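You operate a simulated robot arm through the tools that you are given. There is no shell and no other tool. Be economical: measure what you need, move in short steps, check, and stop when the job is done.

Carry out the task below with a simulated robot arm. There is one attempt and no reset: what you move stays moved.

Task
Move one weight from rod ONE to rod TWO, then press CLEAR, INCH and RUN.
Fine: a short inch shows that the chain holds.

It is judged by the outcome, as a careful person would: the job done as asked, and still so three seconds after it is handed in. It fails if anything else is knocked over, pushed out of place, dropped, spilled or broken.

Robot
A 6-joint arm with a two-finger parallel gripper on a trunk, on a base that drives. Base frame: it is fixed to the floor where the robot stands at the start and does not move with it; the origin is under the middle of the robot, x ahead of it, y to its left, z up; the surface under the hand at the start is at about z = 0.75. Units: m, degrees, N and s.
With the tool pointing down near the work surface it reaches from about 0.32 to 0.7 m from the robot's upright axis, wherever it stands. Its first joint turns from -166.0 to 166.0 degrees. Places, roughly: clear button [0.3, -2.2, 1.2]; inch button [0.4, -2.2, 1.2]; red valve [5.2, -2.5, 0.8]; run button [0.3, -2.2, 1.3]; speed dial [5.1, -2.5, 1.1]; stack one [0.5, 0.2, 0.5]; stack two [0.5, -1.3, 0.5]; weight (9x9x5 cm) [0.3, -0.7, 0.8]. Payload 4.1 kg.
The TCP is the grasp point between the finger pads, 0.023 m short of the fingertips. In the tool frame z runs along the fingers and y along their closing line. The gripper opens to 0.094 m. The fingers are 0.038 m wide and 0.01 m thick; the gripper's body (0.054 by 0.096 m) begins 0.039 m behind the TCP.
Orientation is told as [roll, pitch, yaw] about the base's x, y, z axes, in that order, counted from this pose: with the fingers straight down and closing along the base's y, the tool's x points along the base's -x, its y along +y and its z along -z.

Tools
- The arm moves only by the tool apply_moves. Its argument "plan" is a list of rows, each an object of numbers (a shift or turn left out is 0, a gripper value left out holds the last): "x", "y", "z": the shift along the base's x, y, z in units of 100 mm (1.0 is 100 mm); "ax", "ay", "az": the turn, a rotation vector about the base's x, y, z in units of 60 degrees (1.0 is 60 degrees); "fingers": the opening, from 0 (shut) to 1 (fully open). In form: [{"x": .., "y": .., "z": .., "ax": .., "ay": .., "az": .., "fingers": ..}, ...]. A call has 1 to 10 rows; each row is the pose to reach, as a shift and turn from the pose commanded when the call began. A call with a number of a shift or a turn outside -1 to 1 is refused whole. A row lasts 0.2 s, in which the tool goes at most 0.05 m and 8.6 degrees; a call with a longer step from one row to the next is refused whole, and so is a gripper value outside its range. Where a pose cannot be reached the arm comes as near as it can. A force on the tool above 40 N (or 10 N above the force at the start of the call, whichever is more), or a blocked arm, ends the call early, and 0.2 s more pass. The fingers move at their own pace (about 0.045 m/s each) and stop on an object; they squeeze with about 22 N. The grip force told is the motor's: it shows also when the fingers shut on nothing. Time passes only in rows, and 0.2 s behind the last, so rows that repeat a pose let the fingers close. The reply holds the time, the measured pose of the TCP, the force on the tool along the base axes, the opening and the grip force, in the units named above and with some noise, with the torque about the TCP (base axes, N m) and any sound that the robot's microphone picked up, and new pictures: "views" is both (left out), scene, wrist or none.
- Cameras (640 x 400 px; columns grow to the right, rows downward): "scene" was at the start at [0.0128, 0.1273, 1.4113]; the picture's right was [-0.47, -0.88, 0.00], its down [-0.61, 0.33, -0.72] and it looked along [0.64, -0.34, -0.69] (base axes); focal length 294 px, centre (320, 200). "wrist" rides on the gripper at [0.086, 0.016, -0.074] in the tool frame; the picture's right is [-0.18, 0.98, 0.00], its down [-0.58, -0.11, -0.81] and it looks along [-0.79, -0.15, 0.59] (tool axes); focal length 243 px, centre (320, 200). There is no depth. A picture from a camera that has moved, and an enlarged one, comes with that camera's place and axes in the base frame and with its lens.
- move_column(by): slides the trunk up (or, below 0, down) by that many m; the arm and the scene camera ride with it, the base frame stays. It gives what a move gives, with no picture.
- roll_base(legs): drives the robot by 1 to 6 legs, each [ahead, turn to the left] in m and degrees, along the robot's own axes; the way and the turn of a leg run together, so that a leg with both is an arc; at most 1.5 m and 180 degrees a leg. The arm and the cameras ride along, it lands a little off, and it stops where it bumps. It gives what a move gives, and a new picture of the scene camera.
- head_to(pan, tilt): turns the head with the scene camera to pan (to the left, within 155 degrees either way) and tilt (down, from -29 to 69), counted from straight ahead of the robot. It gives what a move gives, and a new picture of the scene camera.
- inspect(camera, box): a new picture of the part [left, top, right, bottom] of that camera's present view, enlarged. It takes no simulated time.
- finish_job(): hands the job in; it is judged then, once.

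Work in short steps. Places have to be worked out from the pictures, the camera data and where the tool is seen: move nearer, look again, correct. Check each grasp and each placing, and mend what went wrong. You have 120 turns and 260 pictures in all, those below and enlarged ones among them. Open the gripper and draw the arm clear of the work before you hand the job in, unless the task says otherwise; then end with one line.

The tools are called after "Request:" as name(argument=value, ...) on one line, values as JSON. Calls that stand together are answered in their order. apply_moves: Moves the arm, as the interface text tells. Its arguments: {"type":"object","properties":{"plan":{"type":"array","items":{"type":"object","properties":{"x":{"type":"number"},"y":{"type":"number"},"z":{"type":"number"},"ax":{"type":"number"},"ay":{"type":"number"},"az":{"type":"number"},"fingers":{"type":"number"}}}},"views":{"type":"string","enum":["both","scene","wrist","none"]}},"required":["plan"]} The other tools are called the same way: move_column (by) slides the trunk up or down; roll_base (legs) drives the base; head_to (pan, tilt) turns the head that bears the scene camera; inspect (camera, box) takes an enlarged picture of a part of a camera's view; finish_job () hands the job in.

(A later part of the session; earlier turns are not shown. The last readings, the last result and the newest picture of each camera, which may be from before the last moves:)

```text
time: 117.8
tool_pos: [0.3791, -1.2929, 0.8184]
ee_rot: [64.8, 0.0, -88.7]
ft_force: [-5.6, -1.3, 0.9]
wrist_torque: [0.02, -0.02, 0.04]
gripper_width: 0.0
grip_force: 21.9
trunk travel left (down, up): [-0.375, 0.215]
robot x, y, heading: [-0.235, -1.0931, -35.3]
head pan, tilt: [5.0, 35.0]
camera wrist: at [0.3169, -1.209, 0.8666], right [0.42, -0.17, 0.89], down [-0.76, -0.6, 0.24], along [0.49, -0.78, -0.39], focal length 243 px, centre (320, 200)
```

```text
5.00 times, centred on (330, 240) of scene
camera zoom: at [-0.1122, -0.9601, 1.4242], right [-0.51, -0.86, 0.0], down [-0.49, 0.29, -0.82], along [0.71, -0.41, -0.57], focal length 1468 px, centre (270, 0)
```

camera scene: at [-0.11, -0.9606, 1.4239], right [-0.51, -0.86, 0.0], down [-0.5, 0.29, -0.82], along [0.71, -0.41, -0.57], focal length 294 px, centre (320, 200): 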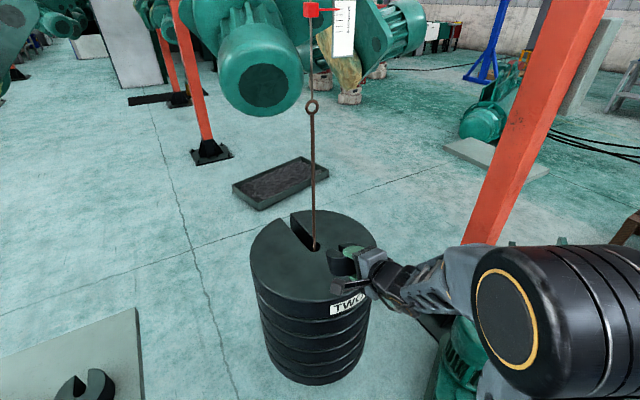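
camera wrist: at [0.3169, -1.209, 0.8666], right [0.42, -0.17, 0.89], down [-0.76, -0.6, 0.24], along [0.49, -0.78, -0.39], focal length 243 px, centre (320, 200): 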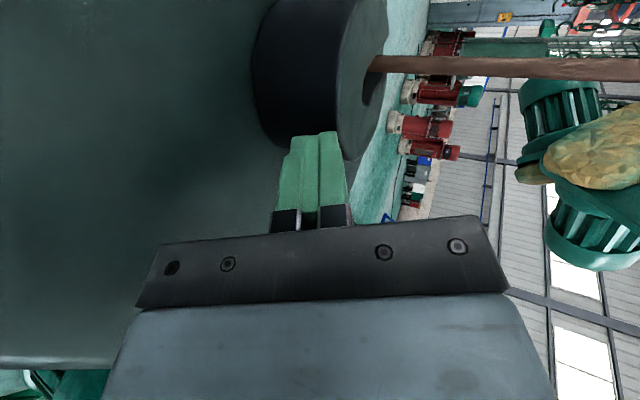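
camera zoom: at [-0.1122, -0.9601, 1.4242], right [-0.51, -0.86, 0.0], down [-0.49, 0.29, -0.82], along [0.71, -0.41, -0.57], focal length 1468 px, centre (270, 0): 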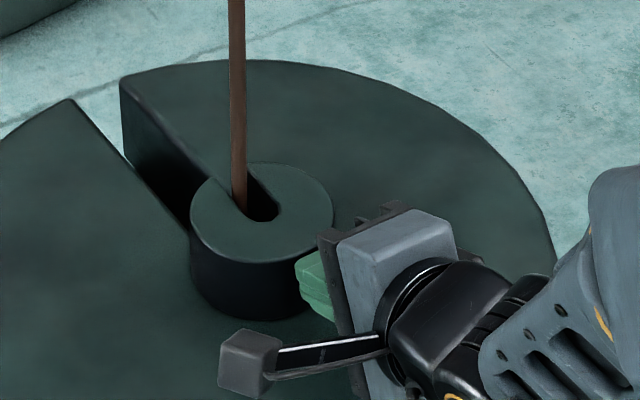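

Contact made (6 N) and it's sliding. Push ~12 mm more in small steps.

Request:
apply_moves(plan=[{"x": 0.02}, {"x": 0.04}, {"x": 0.06}, {"x": 0.08}, {"x": 0.1}, {"x": 0.12}], views="none")

Request:
inspect(camera="scene", box=[280, 200, 380, 280])

```text
time: 119.2
tool_pos: [0.3916, -1.2921, 0.8205]
ee_rot: [64.8, 0.1, -88.7]
ft_force: [-7.3, 0.1, 0.0]
wrist_torque: [0.01, 0.01, 0.09]
gripper_width: 0.0002
grip_force: 22.6
trunk travel left (down, up): [-0.375, 0.215]
robot x, y, heading: [-0.2359, -1.0906, -35.4]
head pan, tilt: [5.0, 35.0]
```

```text
5.00 times, centred on (330, 240) of scene
camera zoom: at [-0.1123, -0.9602, 1.4241], right [-0.5, -0.86, 0.0], down [-0.49, 0.29, -0.82], along [0.71, -0.41, -0.57], focal length 1468 px, centre (270, 0)
```

zoom: 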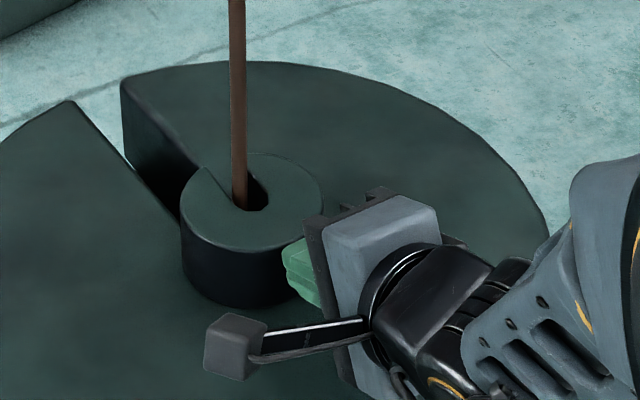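

Nearly home; a few mm more.

Request:
apply_moves(plan=[{"x": 0.02}, {"x": 0.04}, {"x": 0.06}], views="none")

Request:
inspect(camera="scene", box=[280, 200, 380, 280])

```text
time: 120.0
tool_pos: [0.3974, -1.2914, 0.8203]
ee_rot: [64.9, 0.0, -88.7]
ft_force: [-7.4, -0.4, 3.7]
wrist_torque: [0.0, -0.13, 0.1]
gripper_width: 0.0
grip_force: 22.5
trunk travel left (down, up): [-0.375, 0.215]
robot x, y, heading: [-0.2334, -1.0863, -35.1]
head pan, tilt: [5.0, 35.0]
```

```text
5.00 times, centred on (330, 240) of scene
camera zoom: at [-0.1128, -0.9602, 1.4242], right [-0.51, -0.86, 0.0], down [-0.49, 0.29, -0.82], along [0.71, -0.41, -0.57], focal length 1468 px, centre (270, 0)
```

zoom: 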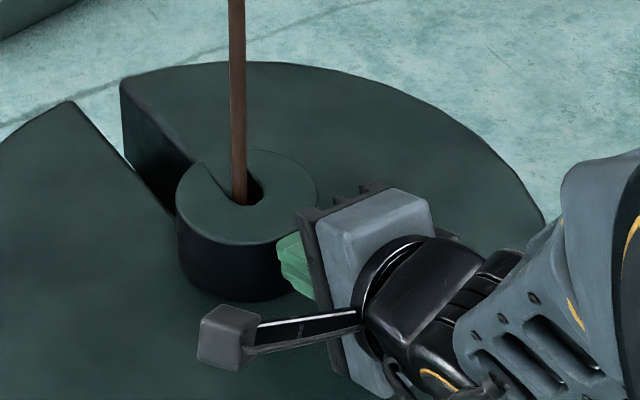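

The weight is home around rod TWO. Retract and raise the hand, then look for the control panel.

Request:
apply_moves(plan=[{"x": -0.25}, {"x": -0.5}, {"x": -0.75, "z": 0.2}, {"x": -1.0, "z": 0.5}, {"x": -1.0, "z": 0.9}], views="scene")

Request:
head_to(pan=-25, tilt=5)

```text
time: 121.2
tool_pos: [0.3009, -1.2925, 0.9104]
ee_rot: [64.7, 0.0, -88.7]
ft_force: [-0.6, 0.5, -0.5]
wrist_torque: [0.0, -0.03, -0.01]
gripper_width: 0.0001
grip_force: 21.4
trunk travel left (down, up): [-0.375, 0.215]
robot x, y, heading: [-0.2345, -1.0918, -35.3]
head pan, tilt: [5.0, 35.0]
camera scene: at [-0.1117, -0.9603, 1.424], right [-0.51, -0.86, 0.0], down [-0.5, 0.29, -0.82], along [0.71, -0.41, -0.57], focal length 294 px, centre (320, 200)
```

scene: 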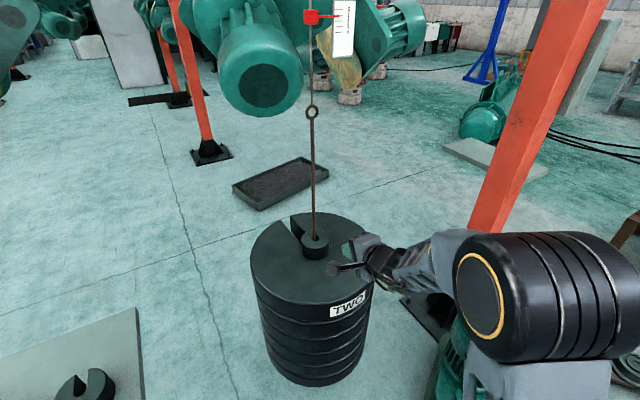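

```text
time: 122.2
tool_pos: [0.3006, -1.2916, 0.9102]
ee_rot: [64.9, -0.1, -88.7]
ft_force: [0.0, 0.4, 0.3]
wrist_torque: [0.0, -0.02, 0.0]
gripper_width: 0.0
grip_force: 22.1
trunk travel left (down, up): [-0.375, 0.215]
robot x, y, heading: [-0.2359, -1.0893, -35.3]
head pan, tilt: [-25.0, 5.0]
camera scene: at [-0.1421, -0.9956, 1.4722], right [-0.87, -0.5, 0.0], down [-0.04, 0.08, -1.0], along [0.49, -0.87, -0.09], focal length 294 px, centre (320, 200)
```

scene: 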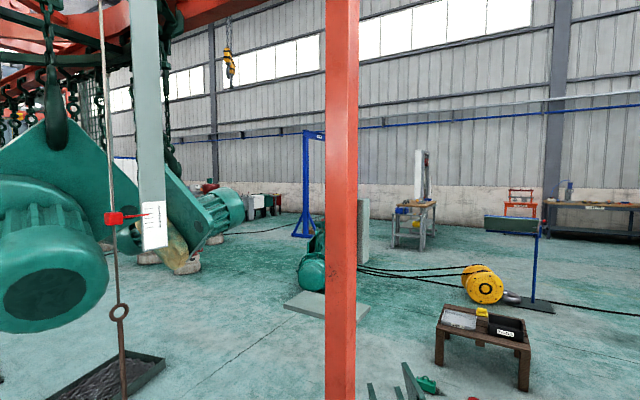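

The panel is the grey box behind the pillar; zoom in to learn how it faces.

Request:
inspect(camera="scene", box=[280, 170, 440, 300])

Request:
head_to(pan=-45, tilt=35)

```text
3.08 times, centred on (360, 235) of scene
camera zoom: at [-0.1421, -0.9956, 1.4722], right [-0.87, -0.5, 0.0], down [-0.04, 0.08, -1.0], along [0.49, -0.87, -0.09], focal length 904 px, centre (197, 92)
```

zoom: 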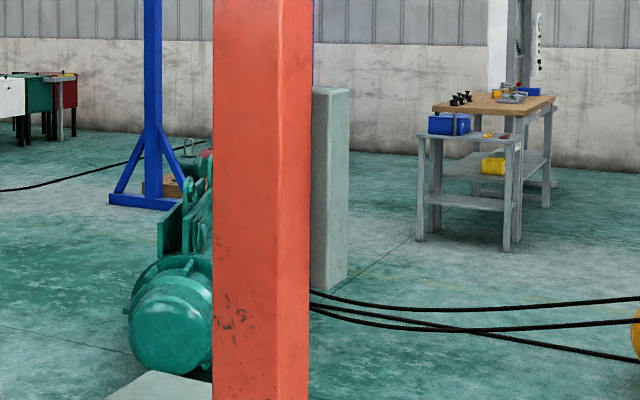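

```text
time: 123.1
tool_pos: [0.3007, -1.2916, 0.9109]
ee_rot: [64.8, 0.0, -88.7]
ft_force: [0.1, 0.9, -0.6]
wrist_torque: [0.0, 0.02, -0.01]
gripper_width: 0.0001
grip_force: 22.1
trunk travel left (down, up): [-0.375, 0.215]
robot x, y, heading: [-0.2368, -1.088, -35.2]
head pan, tilt: [-45.0, 35.0]
camera scene: at [-0.1727, -1.0026, 1.4242], right [-0.99, -0.17, 0.0], down [-0.1, 0.56, -0.82], along [0.14, -0.81, -0.57], focal length 294 px, centre (320, 200)
```

scene: 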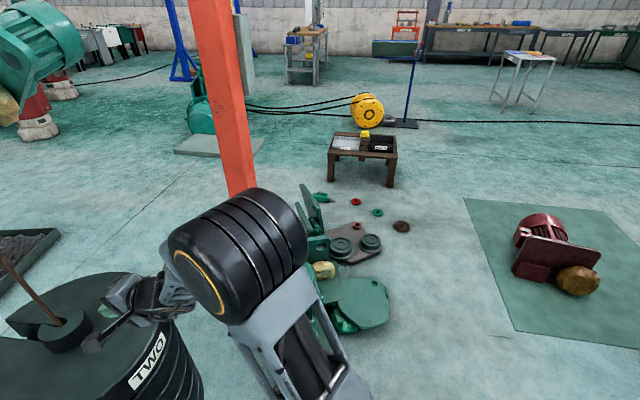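

The panel faces away (south), so I must drive around the floor clutter on the west side, south of the stool, and come up facing north. First raise the hand and back off.

Request:
apply_moves(plan=[{"z": 0.4}, {"z": 0.8}, {"z": 1.0}], views="none")

Request:
apply_moves(plan=[{"z": 0.4, "ax": 0.003, "ay": -0.14}, {"z": 0.8, "ax": 0.006, "ay": -0.28}, {"z": 1.0, "ax": 0.01, "ay": -0.417}], views="none")

Request:
roll_base(legs=[[-0.35, 0], [0, -85]])

```text
time: 123.9
tool_pos: [0.2999, -1.2927, 1.0088]
ee_rot: [64.7, 0.1, -88.7]
ft_force: [-0.2, -0.3, 0.0]
wrist_torque: [0.01, -0.03, -0.02]
gripper_width: 0.0
grip_force: 21.8
trunk travel left (down, up): [-0.375, 0.215]
robot x, y, heading: [-0.2359, -1.0883, -35.5]
head pan, tilt: [-45.0, 35.0]
```

```text
time: 124.7
tool_pos: [0.3001, -1.2921, 1.1097]
ee_rot: [89.9, 0.0, -88.7]
ft_force: [0.0, -0.8, 0.2]
wrist_torque: [-0.04, -0.01, 0.01]
gripper_width: 0.0
grip_force: 21.3
trunk travel left (down, up): [-0.375, 0.215]
robot x, y, heading: [-0.2413, -1.0897, -35.1]
head pan, tilt: [-45.0, 35.0]
```

```text
time: 130.6
tool_pos: [-0.6892, -1.4344, 1.1091]
ee_rot: [89.7, 0.0, -175.3]
ft_force: [-0.3, -0.7, 0.2]
wrist_torque: [-0.01, 0.0, -0.01]
gripper_width: 0.0
grip_force: 22.0
trunk travel left (down, up): [-0.375, 0.215]
robot x, y, heading: [-0.5145, -0.891, -122.1]
head pan, tilt: [-45.0, 35.0]
camera scene: at [-0.429, -0.9437, 1.4241], right [-0.22, 0.97, 0.0], down [0.56, 0.13, -0.82], along [-0.8, -0.18, -0.57], focal length 294 px, centre (320, 200)
```

scene: 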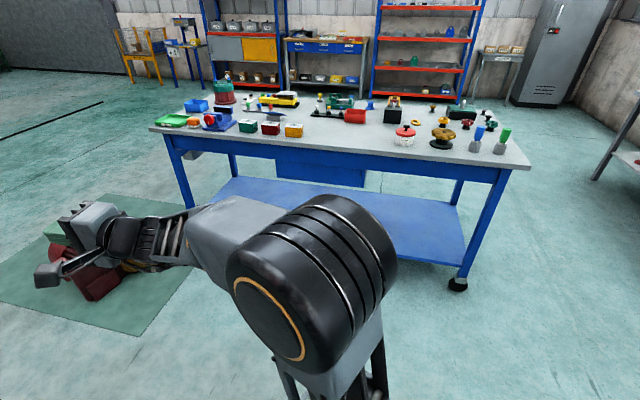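

Drive to x≈−0.76, face south, and check the corridor.

Request:
roll_base(legs=[[0.47, 0], [0, 32]])

Request:
head_to(pan=10, tilt=35)

```text
time: 135.0
tool_pos: [-0.6293, -1.8434, 1.1096]
ee_rot: [89.8, 0.0, -143.8]
ft_force: [0.4, -0.3, -0.5]
wrist_torque: [0.01, 0.02, -0.01]
gripper_width: 0.0002
grip_force: 21.8
trunk travel left (down, up): [-0.375, 0.215]
robot x, y, heading: [-0.7639, -1.2873, -90.6]
head pan, tilt: [-45.0, 35.0]
camera scene: at [-0.6627, -1.2887, 1.4241], right [-0.7, 0.71, 0.0], down [0.41, 0.4, -0.82], along [-0.58, -0.57, -0.57], focal length 294 px, centre (320, 200)
```

scene: 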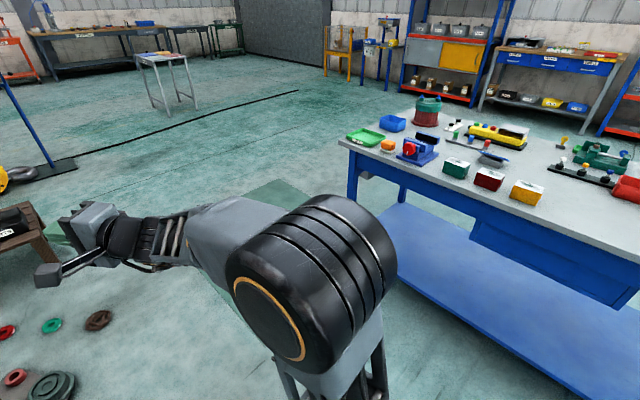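

```text
time: 136.2
tool_pos: [-0.6289, -1.8439, 1.108]
ee_rot: [89.7, 0.0, -143.8]
ft_force: [-0.3, 0.4, -0.6]
wrist_torque: [-0.01, -0.04, -0.01]
gripper_width: 0.0
grip_force: 22.3
trunk travel left (down, up): [-0.375, 0.215]
robot x, y, heading: [-0.7635, -1.288, -90.5]
head pan, tilt: [10.0, 35.0]
camera scene: at [-0.5855, -1.3139, 1.4241], right [-0.99, -0.16, 0.0], down [-0.09, 0.57, -0.82], along [0.13, -0.81, -0.57], focal length 294 px, centre (320, 200)
```

scene: 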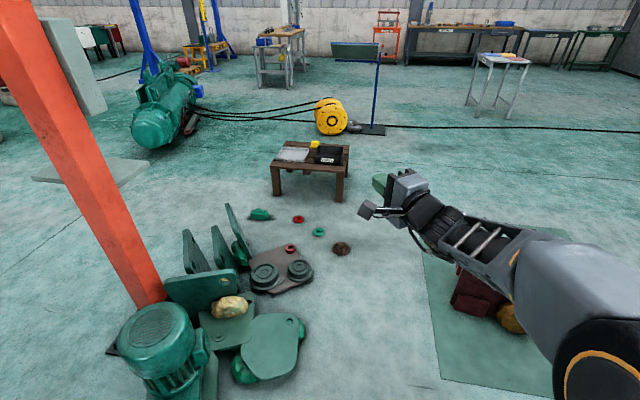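

Corridor between the ring (x≈−0.49) and the mat (x≈−1.04). I check my base's width by looking down.

Request:
head_to(pan=70, tilt=69)

Request:
head_to(pan=-90, tilt=69)

```text
time: 137.5
tool_pos: [-0.6306, -1.8436, 1.1099]
ee_rot: [89.8, 0.1, -144.0]
ft_force: [-0.1, 0.1, -0.5]
wrist_torque: [0.05, 0.0, 0.04]
gripper_width: 0.0
grip_force: 22.5
trunk travel left (down, up): [-0.375, 0.215]
robot x, y, heading: [-0.7667, -1.2843, -90.4]
head pan, tilt: [70.0, 68.8]
camera scene: at [-0.5475, -1.2467, 1.3804], right [-0.35, -0.94, 0.0], down [-0.87, 0.33, -0.36], along [0.34, -0.13, -0.93], focal length 294 px, centre (320, 200)
```

scene: 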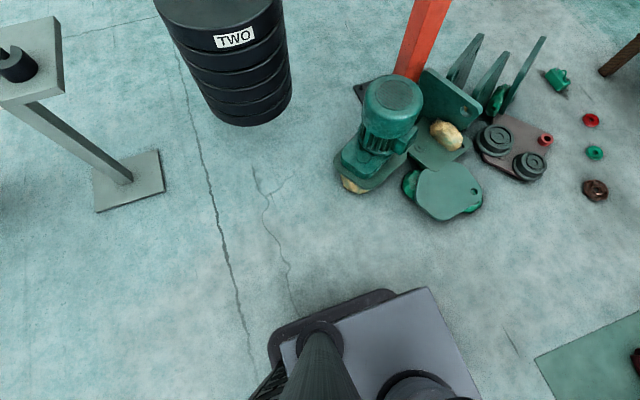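

```text
time: 140.0
tool_pos: [-0.6298, -1.8434, 1.1082]
ee_rot: [89.8, 0.1, -143.9]
ft_force: [-0.2, 0.4, 0.2]
wrist_torque: [0.04, 0.02, 0.0]
gripper_width: 0.0
grip_force: 21.3
trunk travel left (down, up): [-0.375, 0.215]
robot x, y, heading: [-0.7668, -1.2861, -90.4]
head pan, tilt: [-90.0, 68.8]
camera scene: at [-0.6558, -1.2265, 1.3804], right [0.01, 1.0, 0.0], down [0.93, -0.01, -0.36], along [-0.36, 0.0, -0.93], focal length 294 px, centre (320, 200)
```

scene: 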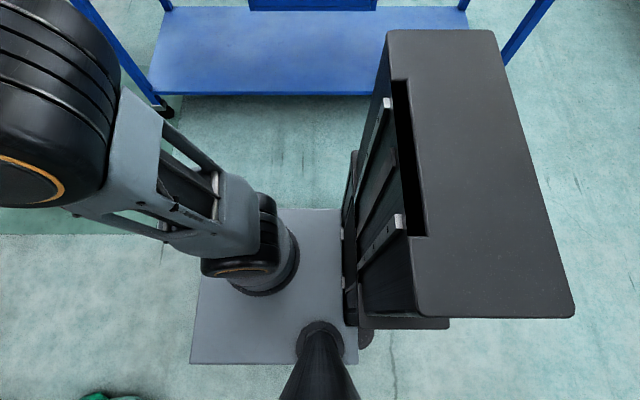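

My base is about ±0.24 m wide, so I shift to x≈−0.83 by a shallow S and go on south past the clutter.

Request:
roll_base(legs=[[0.35, -10], [0.35, 10]])

Request:
head_to(pan=15, tilt=50)

```text
time: 144.1
tool_pos: [-0.6954, -2.5351, 1.1088]
ee_rot: [89.8, 0.0, -143.7]
ft_force: [-0.3, 0.7, 0.8]
wrist_torque: [-0.03, -0.03, -0.03]
gripper_width: 0.0
grip_force: 22.2
trunk travel left (down, up): [-0.375, 0.215]
robot x, y, heading: [-0.8353, -1.9784, -90.3]
head pan, tilt: [-90.0, 68.8]
camera scene: at [-0.7242, -1.9174, 1.3804], right [0.01, 1.0, 0.0], down [0.93, 0.0, -0.36], along [-0.36, 0.0, -0.93], focal length 294 px, centre (320, 200)
```

scene: 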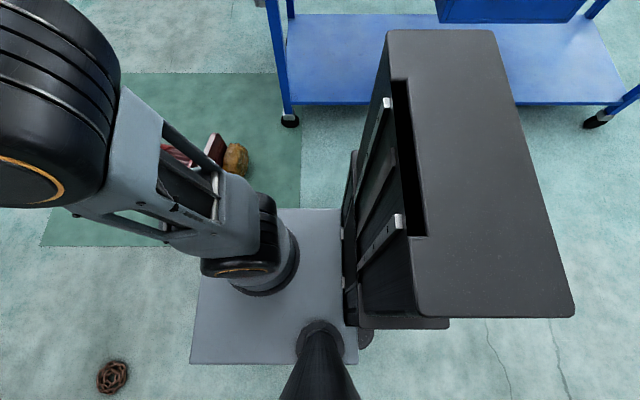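

```text
time: 145.9
tool_pos: [-0.6951, -2.5345, 1.1094]
ee_rot: [89.8, 0.1, -143.6]
ft_force: [0.6, -0.6, -0.4]
wrist_torque: [0.02, -0.04, -0.03]
gripper_width: 0.0
grip_force: 21.9
trunk travel left (down, up): [-0.375, 0.215]
robot x, y, heading: [-0.8356, -1.9765, -90.3]
head pan, tilt: [15.0, 50.0]
camera scene: at [-0.6488, -1.9923, 1.4023], right [-0.97, -0.25, 0.0], down [-0.19, 0.74, -0.64], along [0.16, -0.62, -0.77], focal length 294 px, centre (320, 200)
```

scene: 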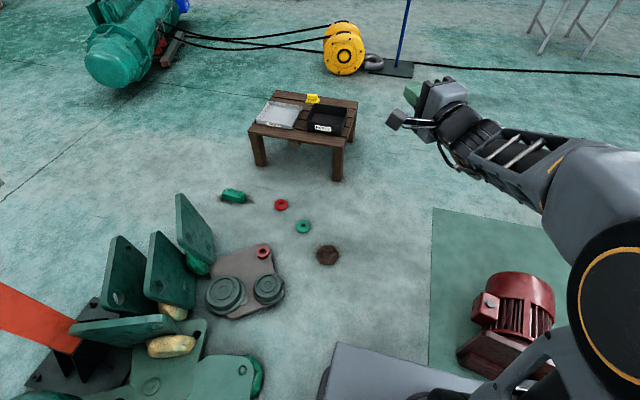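

Ring clears my left side by ~6 cm. Go forward 1.0 m.

Request:
roll_base(legs=[[1.0, 0]])

```text
time: 151.1
tool_pos: [-0.7062, -3.5324, 1.1099]
ee_rot: [89.9, 0.0, -143.9]
ft_force: [0.0, -0.1, 0.4]
wrist_torque: [0.02, 0.0, -0.01]
gripper_width: 0.0
grip_force: 22.1
trunk travel left (down, up): [-0.375, 0.215]
robot x, y, heading: [-0.8435, -2.9779, -90.3]
head pan, tilt: [15.0, 50.0]
camera scene: at [-0.6562, -2.9912, 1.4024], right [-0.97, -0.25, 0.0], down [-0.19, 0.74, -0.64], along [0.16, -0.62, -0.77], focal length 294 px, centre (320, 200)
```

scene: 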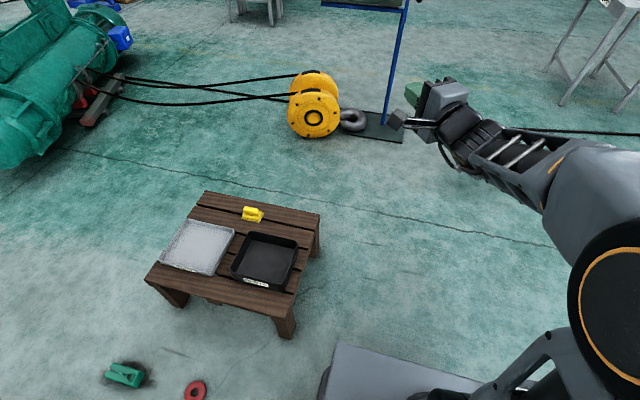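

Next: raise the hand 10 cm (there's a stand with a board ahead), drive to y≈−4.15 and turn left to face east.

Request:
apply_moves(plan=[{"z": 0.4}, {"z": 0.8}, {"z": 1.0}], views="none")

Request:
roll_base(legs=[[1.17, 0], [0, 90]])

```text
time: 151.9
tool_pos: [-0.7039, -3.532, 1.2076]
ee_rot: [89.8, 0.2, -143.9]
ft_force: [0.6, -0.1, 0.5]
wrist_torque: [0.0, -0.01, -0.01]
gripper_width: 0.0
grip_force: 21.6
trunk travel left (down, up): [-0.375, 0.215]
robot x, y, heading: [-0.8437, -2.9732, -90.7]
head pan, tilt: [15.0, 50.0]
```

```text
time: 161.8
tool_pos: [-0.2961, -4.0011, 1.2074]
ee_rot: [89.8, 0.0, -52.2]
ft_force: [-0.4, -0.1, 0.2]
wrist_torque: [-0.02, 0.01, -0.02]
gripper_width: 0.0
grip_force: 22.1
trunk travel left (down, up): [-0.375, 0.215]
robot x, y, heading: [-0.8464, -4.1575, 1.1]
head pan, tilt: [15.0, 50.0]
camera scene: at [-0.8368, -3.9669, 1.4023], right [0.28, -0.96, 0.0], down [-0.74, -0.21, -0.64], along [0.62, 0.18, -0.77], focal length 294 px, centre (320, 200)
```

scene: 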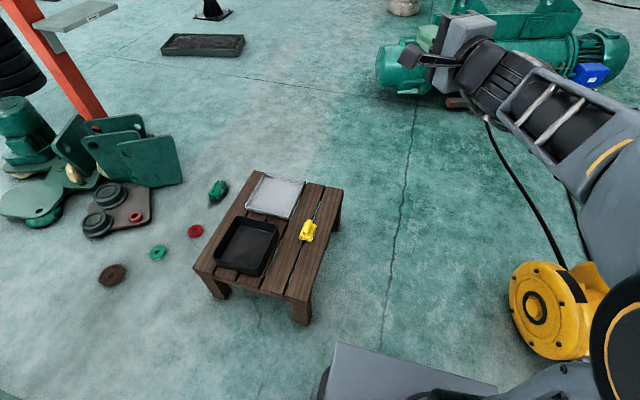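

Path east is clear. Drive 1.35 m and turn left to face north toward the panel.

Request:
roll_base(legs=[[1.35, 0], [0, 89]])

Request:
head_to(pan=5, tilt=20)

```text
time: 172.2
tool_pos: [0.3384, -3.5681, 1.2084]
ee_rot: [89.9, -0.1, 36.1]
ft_force: [0.8, 0.4, -0.6]
wrist_torque: [-0.03, -0.01, 0.0]
gripper_width: 0.0
grip_force: 21.5
trunk travel left (down, up): [-0.375, 0.215]
robot x, y, heading: [0.4752, -4.1246, 89.6]
head pan, tilt: [15.0, 50.0]
camera scene: at [0.2915, -4.1051, 1.4024], right [0.97, 0.25, 0.0], down [0.19, -0.74, -0.64], along [-0.16, 0.62, -0.77], focal length 294 px, centre (320, 200)
```

scene: 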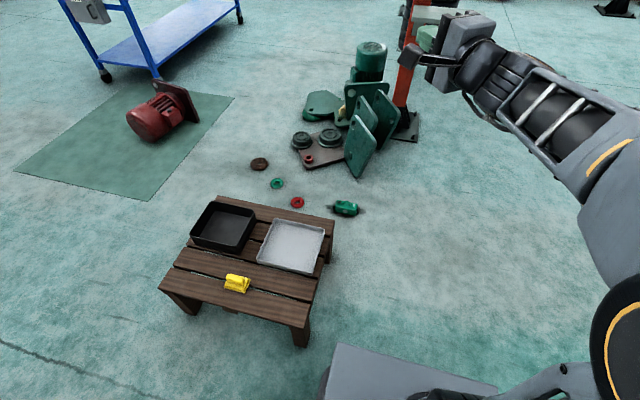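

```text
time: 173.1
tool_pos: [0.3386, -3.568, 1.208]
ee_rot: [89.8, 0.0, 36.1]
ft_force: [0.1, -1.1, -0.2]
wrist_torque: [0.01, -0.01, -0.04]
gripper_width: 0.0001
grip_force: 21.9
trunk travel left (down, up): [-0.375, 0.215]
robot x, y, heading: [0.4775, -4.125, 89.6]
head pan, tilt: [5.0, 20.0]
camera scene: at [0.3035, -4.0868, 1.4479], right [1.0, 0.08, 0.0], down [0.03, -0.34, -0.94], along [-0.07, 0.94, -0.34], focal length 294 px, centre (320, 200)
```

scene: 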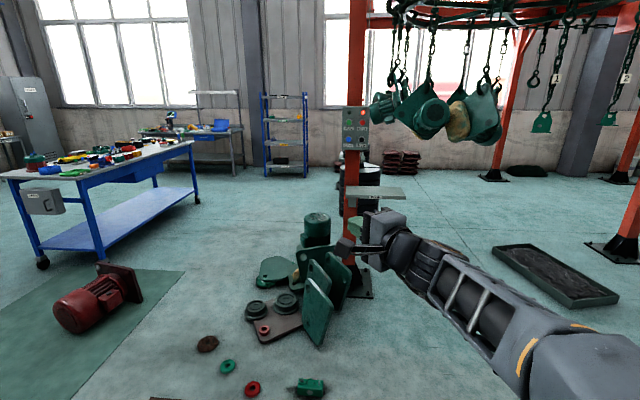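

The panel with buttons is visible on the pillar, facing me. Zoom in.

Request:
inspect(camera="scene", box=[325, 95, 405, 215])

Request:
inspect(camera="scene", box=[335, 100, 380, 155])

```text
3.33 times, centred on (365, 155) of scene
camera zoom: at [0.3035, -4.0868, 1.4479], right [1.0, 0.08, 0.0], down [0.03, -0.34, -0.94], along [-0.07, 0.94, -0.34], focal length 979 px, centre (170, 350)
```

zoom: 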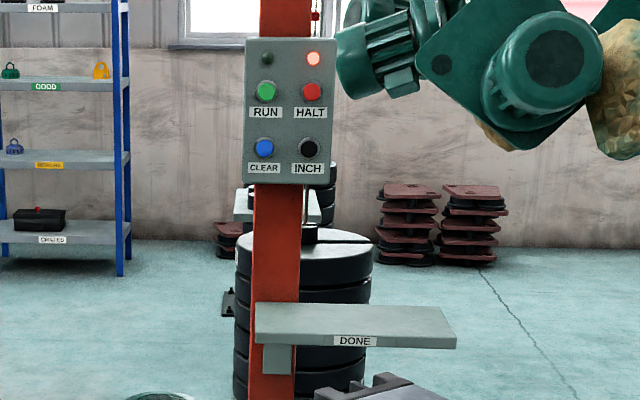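

```text
7.27 times, centred on (358, 128) of scene
camera zoom: at [0.3035, -4.0868, 1.4479], right [1.0, 0.08, 0.0], down [0.03, -0.34, -0.94], along [-0.07, 0.94, -0.34], focal length 2136 px, centre (47, 727)
```

zoom: 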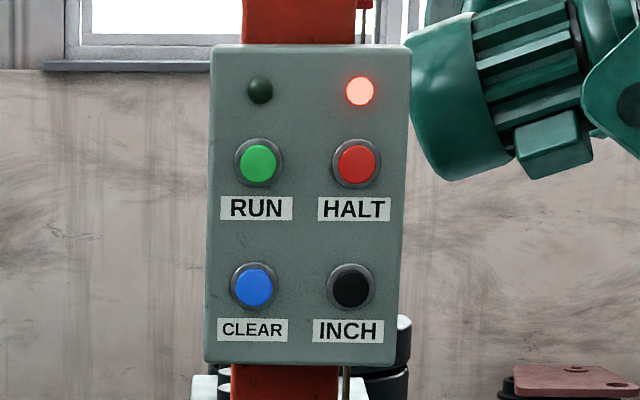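

Buttons: RUN green, HALT red, CLEAR blue, INCH black; the red lamp is on. First turn the hand to point straight north (−36°), closed fingers as a pusher.

Request:
apply_moves(plan=[{"az": -0.14}, {"az": -0.28}, {"az": -0.42}, {"az": -0.56}, {"az": -0.6}], views="none")

Request:
roll_base(legs=[[0.95, 0]])

```text
time: 174.3
tool_pos: [0.4568, -3.5547, 1.2418]
ee_rot: [88.9, -0.1, 3.8]
ft_force: [-0.6, 0.3, 0.2]
wrist_torque: [0.01, -0.03, 0.0]
gripper_width: 0.0001
grip_force: 21.7
out of reach, approached as far as the arm can: row 3, 4, 5
trunk travel left (down, up): [-0.375, 0.215]
robot x, y, heading: [0.4787, -4.123, 90.0]
head pan, tilt: [5.0, 20.0]
```

```text
time: 179.3
tool_pos: [0.4591, -2.6083, 1.2413]
ee_rot: [88.8, 0.1, 4.1]
ft_force: [-0.7, 0.3, 0.8]
wrist_torque: [-0.01, 0.0, -0.01]
gripper_width: 0.0
grip_force: 22.5
trunk travel left (down, up): [-0.375, 0.215]
robot x, y, heading: [0.4792, -3.1734, 90.1]
head pan, tilt: [5.0, 20.0]
camera scene: at [0.3088, -3.1397, 1.4479], right [1.0, 0.08, 0.0], down [0.03, -0.34, -0.94], along [-0.08, 0.94, -0.34], focal length 294 px, centre (320, 200)
```

scene: 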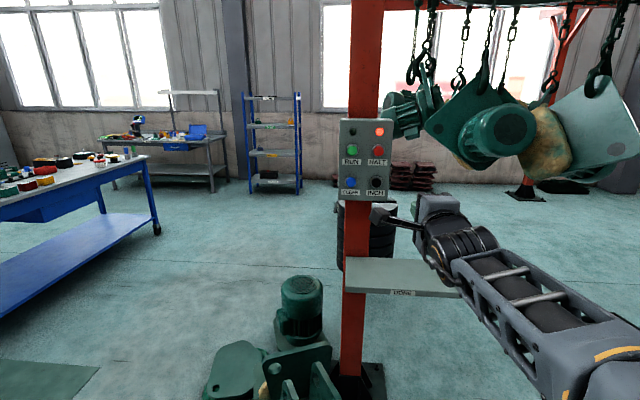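

Hand points north now. Roll it back to neutral for more freedom, and zoom on the panel to measure button places.

Request:
apply_moves(plan=[{"ax": 0.01, "ay": -0.13}, {"ax": 0.02, "ay": -0.26}, {"ax": 0.03, "ay": -0.39}, {"ax": 0.04, "ay": -0.52}, {"ax": 0.045, "ay": -0.65}, {"ax": 0.052, "ay": -0.75}], views="none")

Request:
apply_moves(plan=[{"ax": 0.01, "ay": -0.13}, {"ax": 0.02, "ay": -0.26}, {"ax": 0.03, "ay": -0.39}, {"ax": 0.04, "ay": -0.52}, {"ax": 0.045, "ay": -0.65}, {"ax": 0.052, "ay": -0.75}], views="wrist")

Request:
inspect(camera="scene", box=[320, 105, 440, 215])

```text
time: 180.7
tool_pos: [0.4628, -2.6077, 1.2417]
ee_rot: [88.4, -45.2, 4.7]
ft_force: [0.5, -0.6, -0.5]
wrist_torque: [0.03, -0.01, -0.03]
gripper_width: 0.0001
grip_force: 22.1
out of reach, approached as far as the arm can: row 5, 6
trunk travel left (down, up): [-0.375, 0.215]
robot x, y, heading: [0.4829, -3.1692, 89.9]
head pan, tilt: [5.0, 20.0]
```

```text
time: 182.1
tool_pos: [0.4701, -2.6085, 1.2425]
ee_rot: [-50.0, -89.7, 143.2]
ft_force: [0.0, 0.4, -0.4]
wrist_torque: [0.0, -0.02, -0.03]
gripper_width: 0.0
grip_force: 22.2
out of reach, approached as far as the arm can: row 3, 4, 5, 6
trunk travel left (down, up): [-0.375, 0.215]
robot x, y, heading: [0.4799, -3.1782, 89.8]
head pan, tilt: [5.0, 20.0]
camera wrist: at [0.458, -2.6836, 1.1568], right [-0.98, -0.05, 0.18], down [0.15, -0.8, 0.59], along [0.11, 0.6, 0.79], focal length 243 px, centre (320, 200)
```

wrist: 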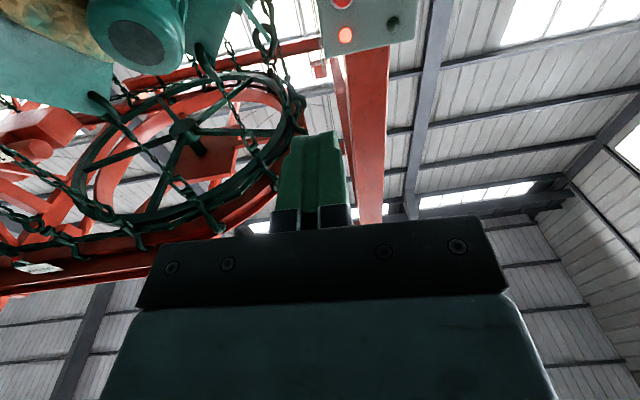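

```text
3.64 times, centred on (380, 160) of scene
camera zoom: at [0.3088, -3.1396, 1.4479], right [1.0, 0.08, 0.0], down [0.03, -0.34, -0.94], along [-0.08, 0.94, -0.34], focal length 1068 px, centre (102, 346)
```

zoom: 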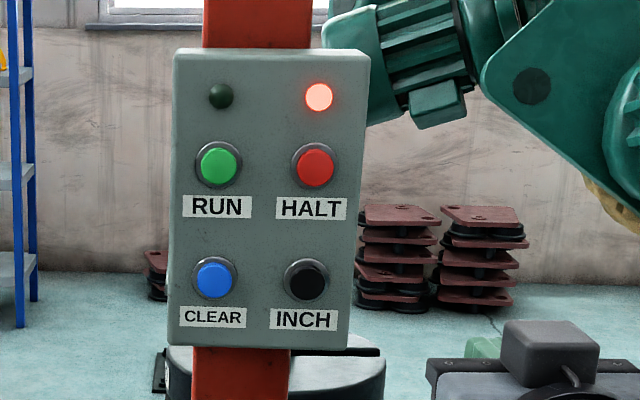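

Measured: button faces at y≈−2.195; CLEAR (0.327, z 1.172), INCH (0.410, z 1.174), RUN (0.327, z 1.276). Drive 0.31 m nearer.

Request:
roll_base(legs=[[0.31, 0]])

Request:
apply_moves(plan=[{"x": -0.3, "z": -0.15}, {"x": -0.6, "z": -0.3}, {"x": -0.9, "z": -0.45}, {"x": -1.0, "z": -0.6}, {"x": -1.0, "z": -0.7}], views="scene")

```text
time: 183.3
tool_pos: [0.469, -2.5217, 1.2436]
ee_rot: [-78.9, -89.7, 172.1]
ft_force: [0.0, -1.1, 0.6]
wrist_torque: [-0.02, 0.01, -0.02]
gripper_width: 0.0
grip_force: 21.7
trunk travel left (down, up): [-0.375, 0.215]
robot x, y, heading: [0.4838, -3.0885, 89.9]
head pan, tilt: [5.0, 20.0]
stopped in leg 1: the robot was blocked; the commanded pose is now the measured one
camera scene: at [0.3092, -3.0533, 1.448], right [1.0, 0.08, 0.0], down [0.03, -0.34, -0.94], along [-0.08, 0.94, -0.34], focal length 294 px, centre (320, 200)
```

scene: 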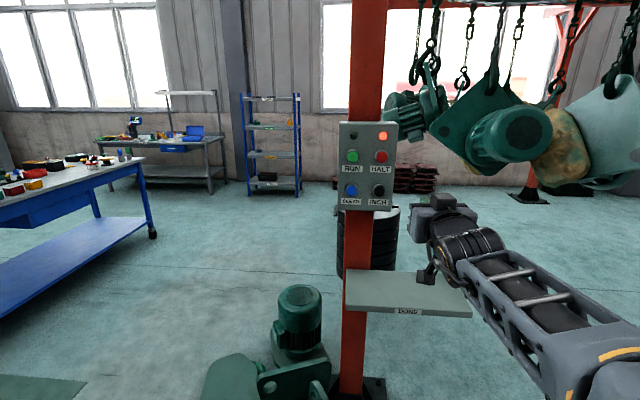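

```text
time: 184.5
tool_pos: [0.4488, -2.5158, 1.1845]
ee_rot: [-75.3, -82.4, 172.5]
ft_force: [1.3, 0.2, 0.5]
wrist_torque: [0.0, -0.02, 0.0]
gripper_width: 0.0
grip_force: 22.1
out of reach, approached as far as the arm can: row 1, 2, 3, 4, 5
trunk travel left (down, up): [-0.375, 0.215]
robot x, y, heading: [0.4859, -3.0909, 89.9]
head pan, tilt: [5.0, 20.0]
camera scene: at [0.3095, -3.0514, 1.448], right [1.0, 0.08, 0.0], down [0.03, -0.34, -0.94], along [-0.08, 0.94, -0.34], focal length 294 px, centre (320, 200)
```

scene: 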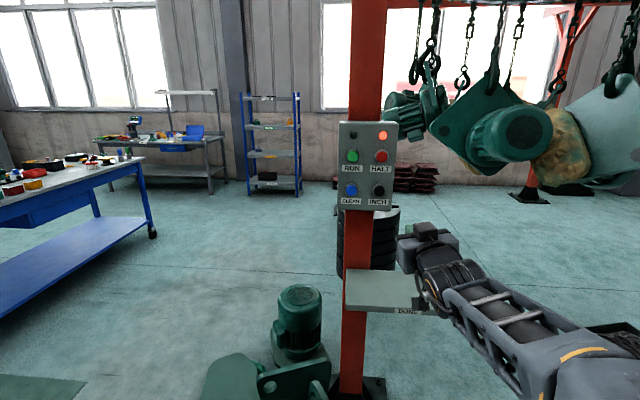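

The base got blocked after 9 cm. I look down to see what it met.

Request:
head_to(pan=20, tilt=69)

Request:
head_to(pan=-40, tilt=55)

```text
time: 185.6
tool_pos: [0.4491, -2.5152, 1.1828]
ee_rot: [-74.8, -82.4, 172.1]
ft_force: [0.0, -0.6, 0.1]
wrist_torque: [0.0, -0.04, 0.0]
gripper_width: 0.0
grip_force: 22.0
trunk travel left (down, up): [-0.375, 0.215]
robot x, y, heading: [0.4862, -3.0845, 90.0]
head pan, tilt: [20.0, 68.8]
camera scene: at [0.298, -3.0914, 1.3805], right [0.94, 0.34, 0.0], down [0.32, -0.88, -0.36], along [-0.12, 0.34, -0.93], focal length 294 px, centre (320, 200)
```

scene: 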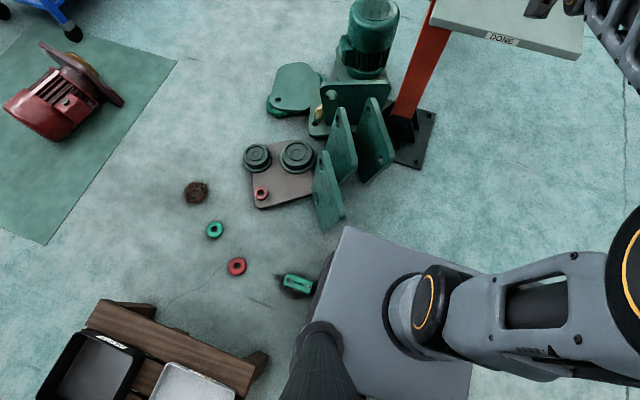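

```text
time: 186.9
tool_pos: [0.4496, -2.5148, 1.1845]
ee_rot: [-74.7, -82.4, 171.9]
ft_force: [1.1, 0.5, 0.6]
wrist_torque: [-0.02, -0.01, -0.04]
gripper_width: 0.0001
grip_force: 20.9
trunk travel left (down, up): [-0.375, 0.215]
robot x, y, heading: [0.4829, -3.0874, 89.7]
head pan, tilt: [-40.0, 55.0]
camera scene: at [0.3634, -3.0889, 1.3958], right [0.76, -0.64, 0.0], down [-0.53, -0.63, -0.57], along [0.37, 0.44, -0.82], focal length 294 px, centre (320, 200)
```

scene: 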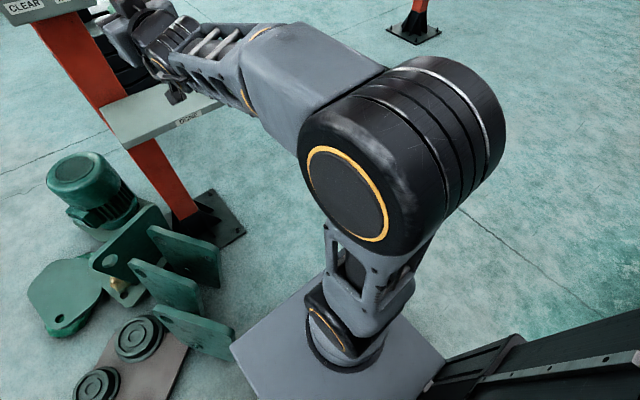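

A green block by my left wheel likely stops the base (it hasn't moved). I back out, shift ~10 cm to the right and return.

Request:
roll_base(legs=[[-0.12, 0], [-0.3, 20], [-0.3, -20]])

Request:
head_to(pan=15, tilt=45)

```text
time: 191.4
tool_pos: [0.5525, -3.2131, 1.1831]
ee_rot: [-74.9, -82.4, 171.7]
ft_force: [-0.1, -0.4, 0.2]
wrist_torque: [0.0, 0.01, -0.01]
gripper_width: 0.0001
grip_force: 21.7
trunk travel left (down, up): [-0.375, 0.215]
robot x, y, heading: [0.5809, -3.7856, 89.4]
head pan, tilt: [-40.0, 55.0]
camera scene: at [0.4619, -3.7865, 1.3959], right [0.76, -0.65, 0.0], down [-0.53, -0.62, -0.57], along [0.37, 0.44, -0.82], focal length 294 px, centre (320, 200)
```

scene: 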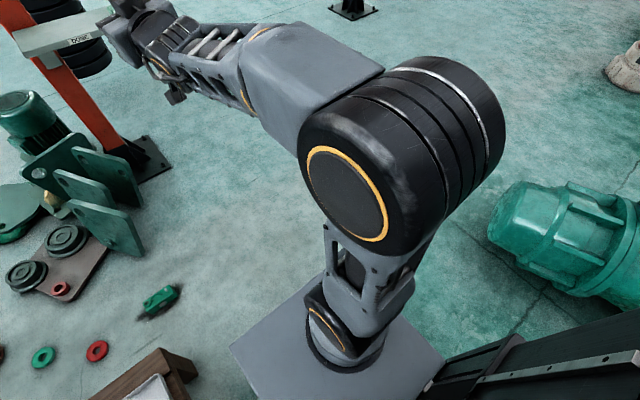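

```text
time: 192.7
tool_pos: [0.553, -3.2137, 1.1834]
ee_rot: [-74.9, -82.4, 171.7]
ft_force: [0.1, 0.0, -0.7]
wrist_torque: [0.0, 0.0, 0.0]
gripper_width: 0.0
grip_force: 21.9
trunk travel left (down, up): [-0.375, 0.215]
robot x, y, heading: [0.5803, -3.7831, 89.3]
head pan, tilt: [15.0, 45.0]
camera scene: at [0.3949, -3.7624, 1.4093], right [0.97, 0.25, 0.0], down [0.17, -0.69, -0.71], along [-0.17, 0.69, -0.71], focal length 294 px, centre (320, 200)
```

scene: 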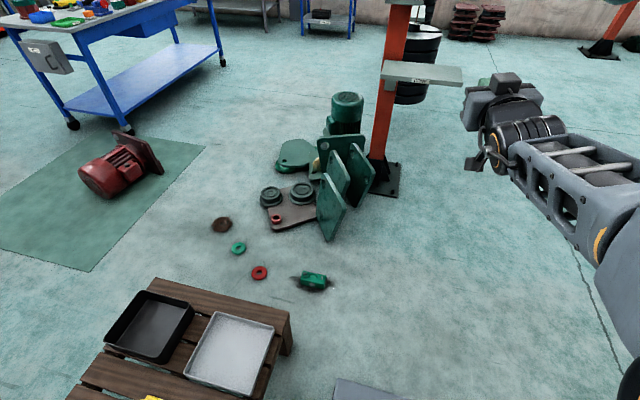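

The block is undisturbed; I now clear it by ~7 cm. Drive forward 0.90 m.

Request:
roll_base(legs=[[0.9, 0]])

Request:
head_to(pan=15, tilt=25)

```text
time: 197.4
tool_pos: [0.5642, -2.3008, 1.184]
ee_rot: [-74.9, -82.5, 171.6]
ft_force: [-1.4, 0.0, 0.2]
wrist_torque: [0.01, 0.01, 0.01]
gripper_width: 0.0
grip_force: 21.9
trunk travel left (down, up): [-0.375, 0.215]
robot x, y, heading: [0.5933, -2.8701, 89.3]
head pan, tilt: [15.0, 45.0]
camera scene: at [0.4058, -2.8501, 1.4093], right [0.97, 0.25, 0.0], down [0.17, -0.69, -0.71], along [-0.17, 0.69, -0.71], focal length 294 px, centre (320, 200)
```

scene: 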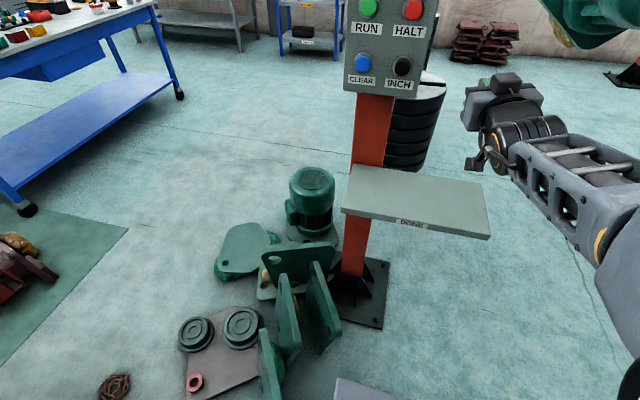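

```text
time: 198.3
tool_pos: [0.5645, -2.3011, 1.1831]
ee_rot: [-74.9, -82.4, 171.6]
ft_force: [0.6, -0.7, -0.1]
wrist_torque: [0.0, -0.05, 0.01]
gripper_width: 0.0001
grip_force: 21.8
trunk travel left (down, up): [-0.375, 0.215]
robot x, y, heading: [0.5918, -2.8766, 89.3]
head pan, tilt: [15.0, 25.0]
camera scene: at [0.4032, -2.8396, 1.4398], right [0.97, 0.25, 0.0], down [0.1, -0.41, -0.91], along [-0.22, 0.88, -0.42], focal length 294 px, centre (320, 200)
```

scene: 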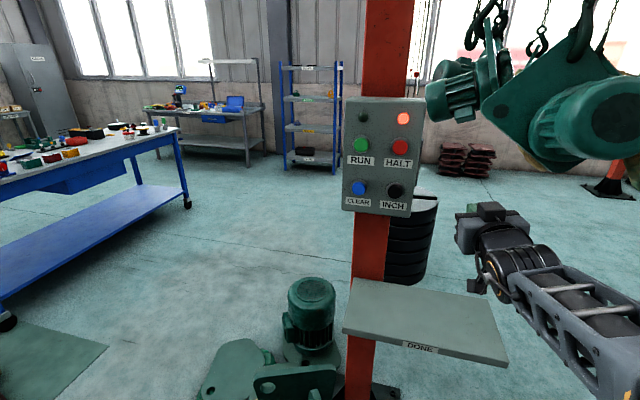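

Now swing the hand left toward CLEAR, retracting slightly and letting it yaw left.

Request:
apply_moves(plan=[{"x": -0.25, "y": -0.2, "az": 0.08}, {"x": -0.5, "y": -0.3, "az": 0.16}, {"x": -0.75, "y": -0.3, "az": 0.24}, {"x": -1.0, "y": -0.3, "az": 0.3}], views="none")

Request:
apply_moves(plan=[{"x": -0.25}, {"x": -0.5}, {"x": -0.75}, {"x": -1.0}, {"x": -1.0}])

```text
time: 199.3
tool_pos: [0.4617, -2.3307, 1.1834]
ee_rot: [-74.6, -82.4, -170.5]
ft_force: [0.2, -0.3, -0.3]
wrist_torque: [0.01, -0.02, 0.02]
gripper_width: 0.0
grip_force: 22.3
trunk travel left (down, up): [-0.375, 0.215]
robot x, y, heading: [0.5938, -2.8757, 89.3]
head pan, tilt: [15.0, 25.0]
```

```text
time: 200.5
tool_pos: [0.3862, -2.3205, 1.1894]
ee_rot: [-74.1, -81.8, -170.2]
ft_force: [-0.5, -0.5, 0.2]
wrist_torque: [0.01, 0.0, 0.01]
gripper_width: 0.0
grip_force: 21.8
out of reach, approached as far as the arm can: row 3, 4, 5
trunk travel left (down, up): [-0.375, 0.215]
robot x, y, heading: [0.5914, -2.8722, 89.3]
head pan, tilt: [15.0, 25.0]
camera scene: at [0.4032, -2.8393, 1.4398], right [0.97, 0.25, 0.0], down [0.1, -0.41, -0.91], along [-0.22, 0.88, -0.42], focal length 294 px, centre (320, 200)
camera wrist: at [0.4162, -2.3926, 1.1057], right [-0.9, -0.43, 0.05], down [0.36, -0.69, 0.62], along [-0.23, 0.58, 0.78], focal length 243 px, centre (320, 200)
```

scene: 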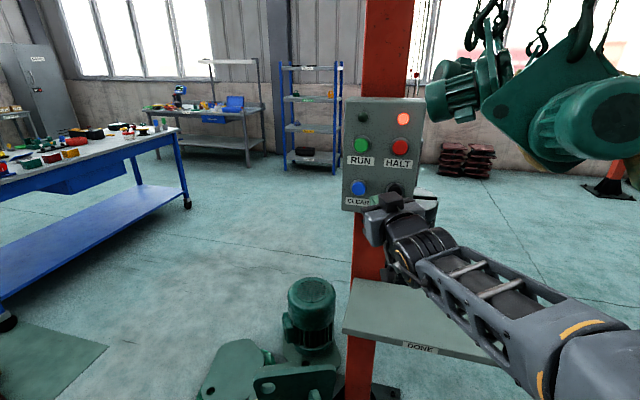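
wrist: 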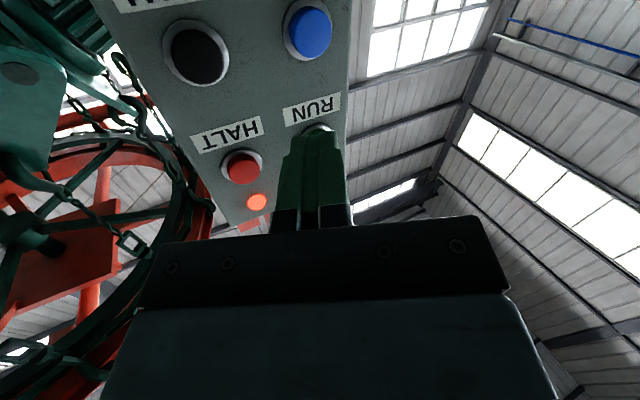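

Need more leftward yaw to get to CLEAR's x. Turn 12° more and shift left 5 cm.

Request:
apply_moves(plan=[{"x": -0.1, "az": 0.1}, {"x": -0.25, "az": 0.2}, {"x": -0.4, "az": 0.25}, {"x": -0.5, "az": 0.25}], views="wrist")

Request:
inspect(camera="scene", box=[320, 90, 460, 260])

```text
time: 201.5
tool_pos: [0.3138, -2.3325, 1.1847]
ee_rot: [-75.1, -82.4, -155.2]
ft_force: [-0.1, 1.0, 0.0]
wrist_torque: [-0.01, 0.01, -0.05]
gripper_width: 0.0
grip_force: 22.0
trunk travel left (down, up): [-0.375, 0.215]
robot x, y, heading: [0.591, -2.8733, 89.3]
head pan, tilt: [15.0, 25.0]
camera wrist: at [0.3592, -2.3947, 1.0991], right [-0.77, -0.64, 0.06], down [0.53, -0.58, 0.62], along [-0.36, 0.51, 0.78], focal length 243 px, centre (320, 200)
```

wrist: 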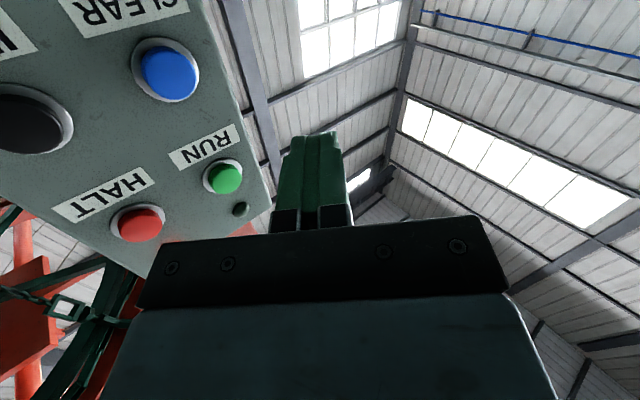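

```text
2.35 times, centred on (390, 175) of scene
camera zoom: at [0.4031, -2.8395, 1.4398], right [0.97, 0.25, 0.0], down [0.1, -0.41, -0.91], along [-0.22, 0.88, -0.42], focal length 691 px, centre (155, 259)
```

zoom: 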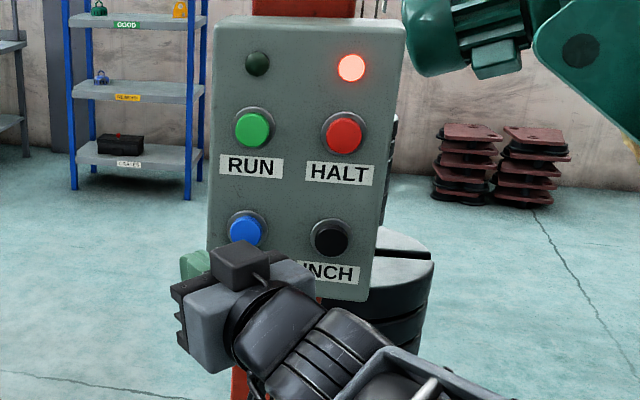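

Reachable. Button places re-confirmed: CLEAR (0.331, z 1.173), INCH (0.414, 1.173), RUN (0.331, 1.275). Align the fingertip corner with CLEAR and approach to ~3 cm.

Request:
apply_moves(plan=[{"x": 0.12, "y": 0.2, "z": -0.09}, {"x": 0.23, "y": 0.4, "z": -0.09}, {"x": 0.23, "y": 0.6, "z": -0.09}, {"x": 0.23, "y": 0.8, "z": -0.09}, {"x": 0.23, "y": 0.8, "z": -0.09}], views="wrist")

Request:
inspect(camera="scene", box=[330, 130, 430, 220])

```text
time: 202.7
tool_pos: [0.3371, -2.2499, 1.175]
ee_rot: [-74.8, -82.4, -155.5]
ft_force: [-0.5, 1.3, 0.4]
wrist_torque: [-0.02, 0.05, 0.05]
gripper_width: 0.0
grip_force: 21.8
trunk travel left (down, up): [-0.375, 0.215]
robot x, y, heading: [0.5911, -2.8771, 89.4]
head pan, tilt: [15.0, 25.0]
camera wrist: at [0.3837, -2.3147, 1.0907], right [-0.77, -0.63, 0.06], down [0.53, -0.58, 0.62], along [-0.36, 0.51, 0.78], focal length 243 px, centre (320, 200)
```

wrist: 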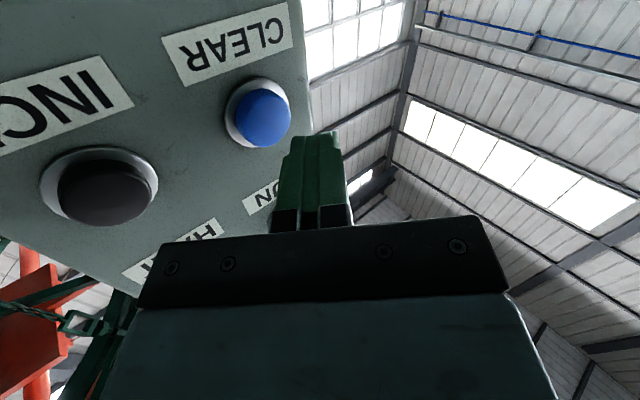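

```text
4.44 times, centred on (380, 175) of scene
camera zoom: at [0.4031, -2.8394, 1.4398], right [0.97, 0.25, 0.0], down [0.1, -0.41, -0.91], along [-0.22, 0.88, -0.42], focal length 1305 px, centre (53, 311)
```

zoom: 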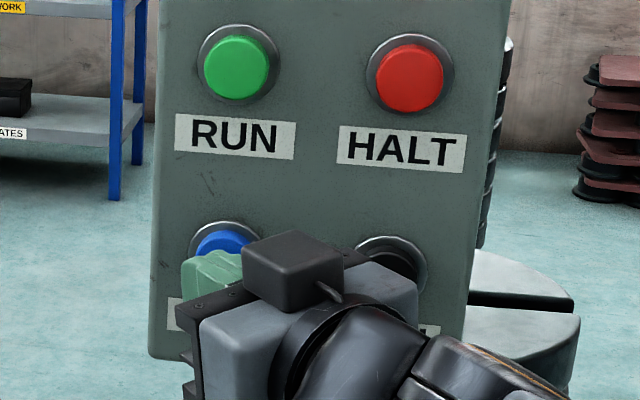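

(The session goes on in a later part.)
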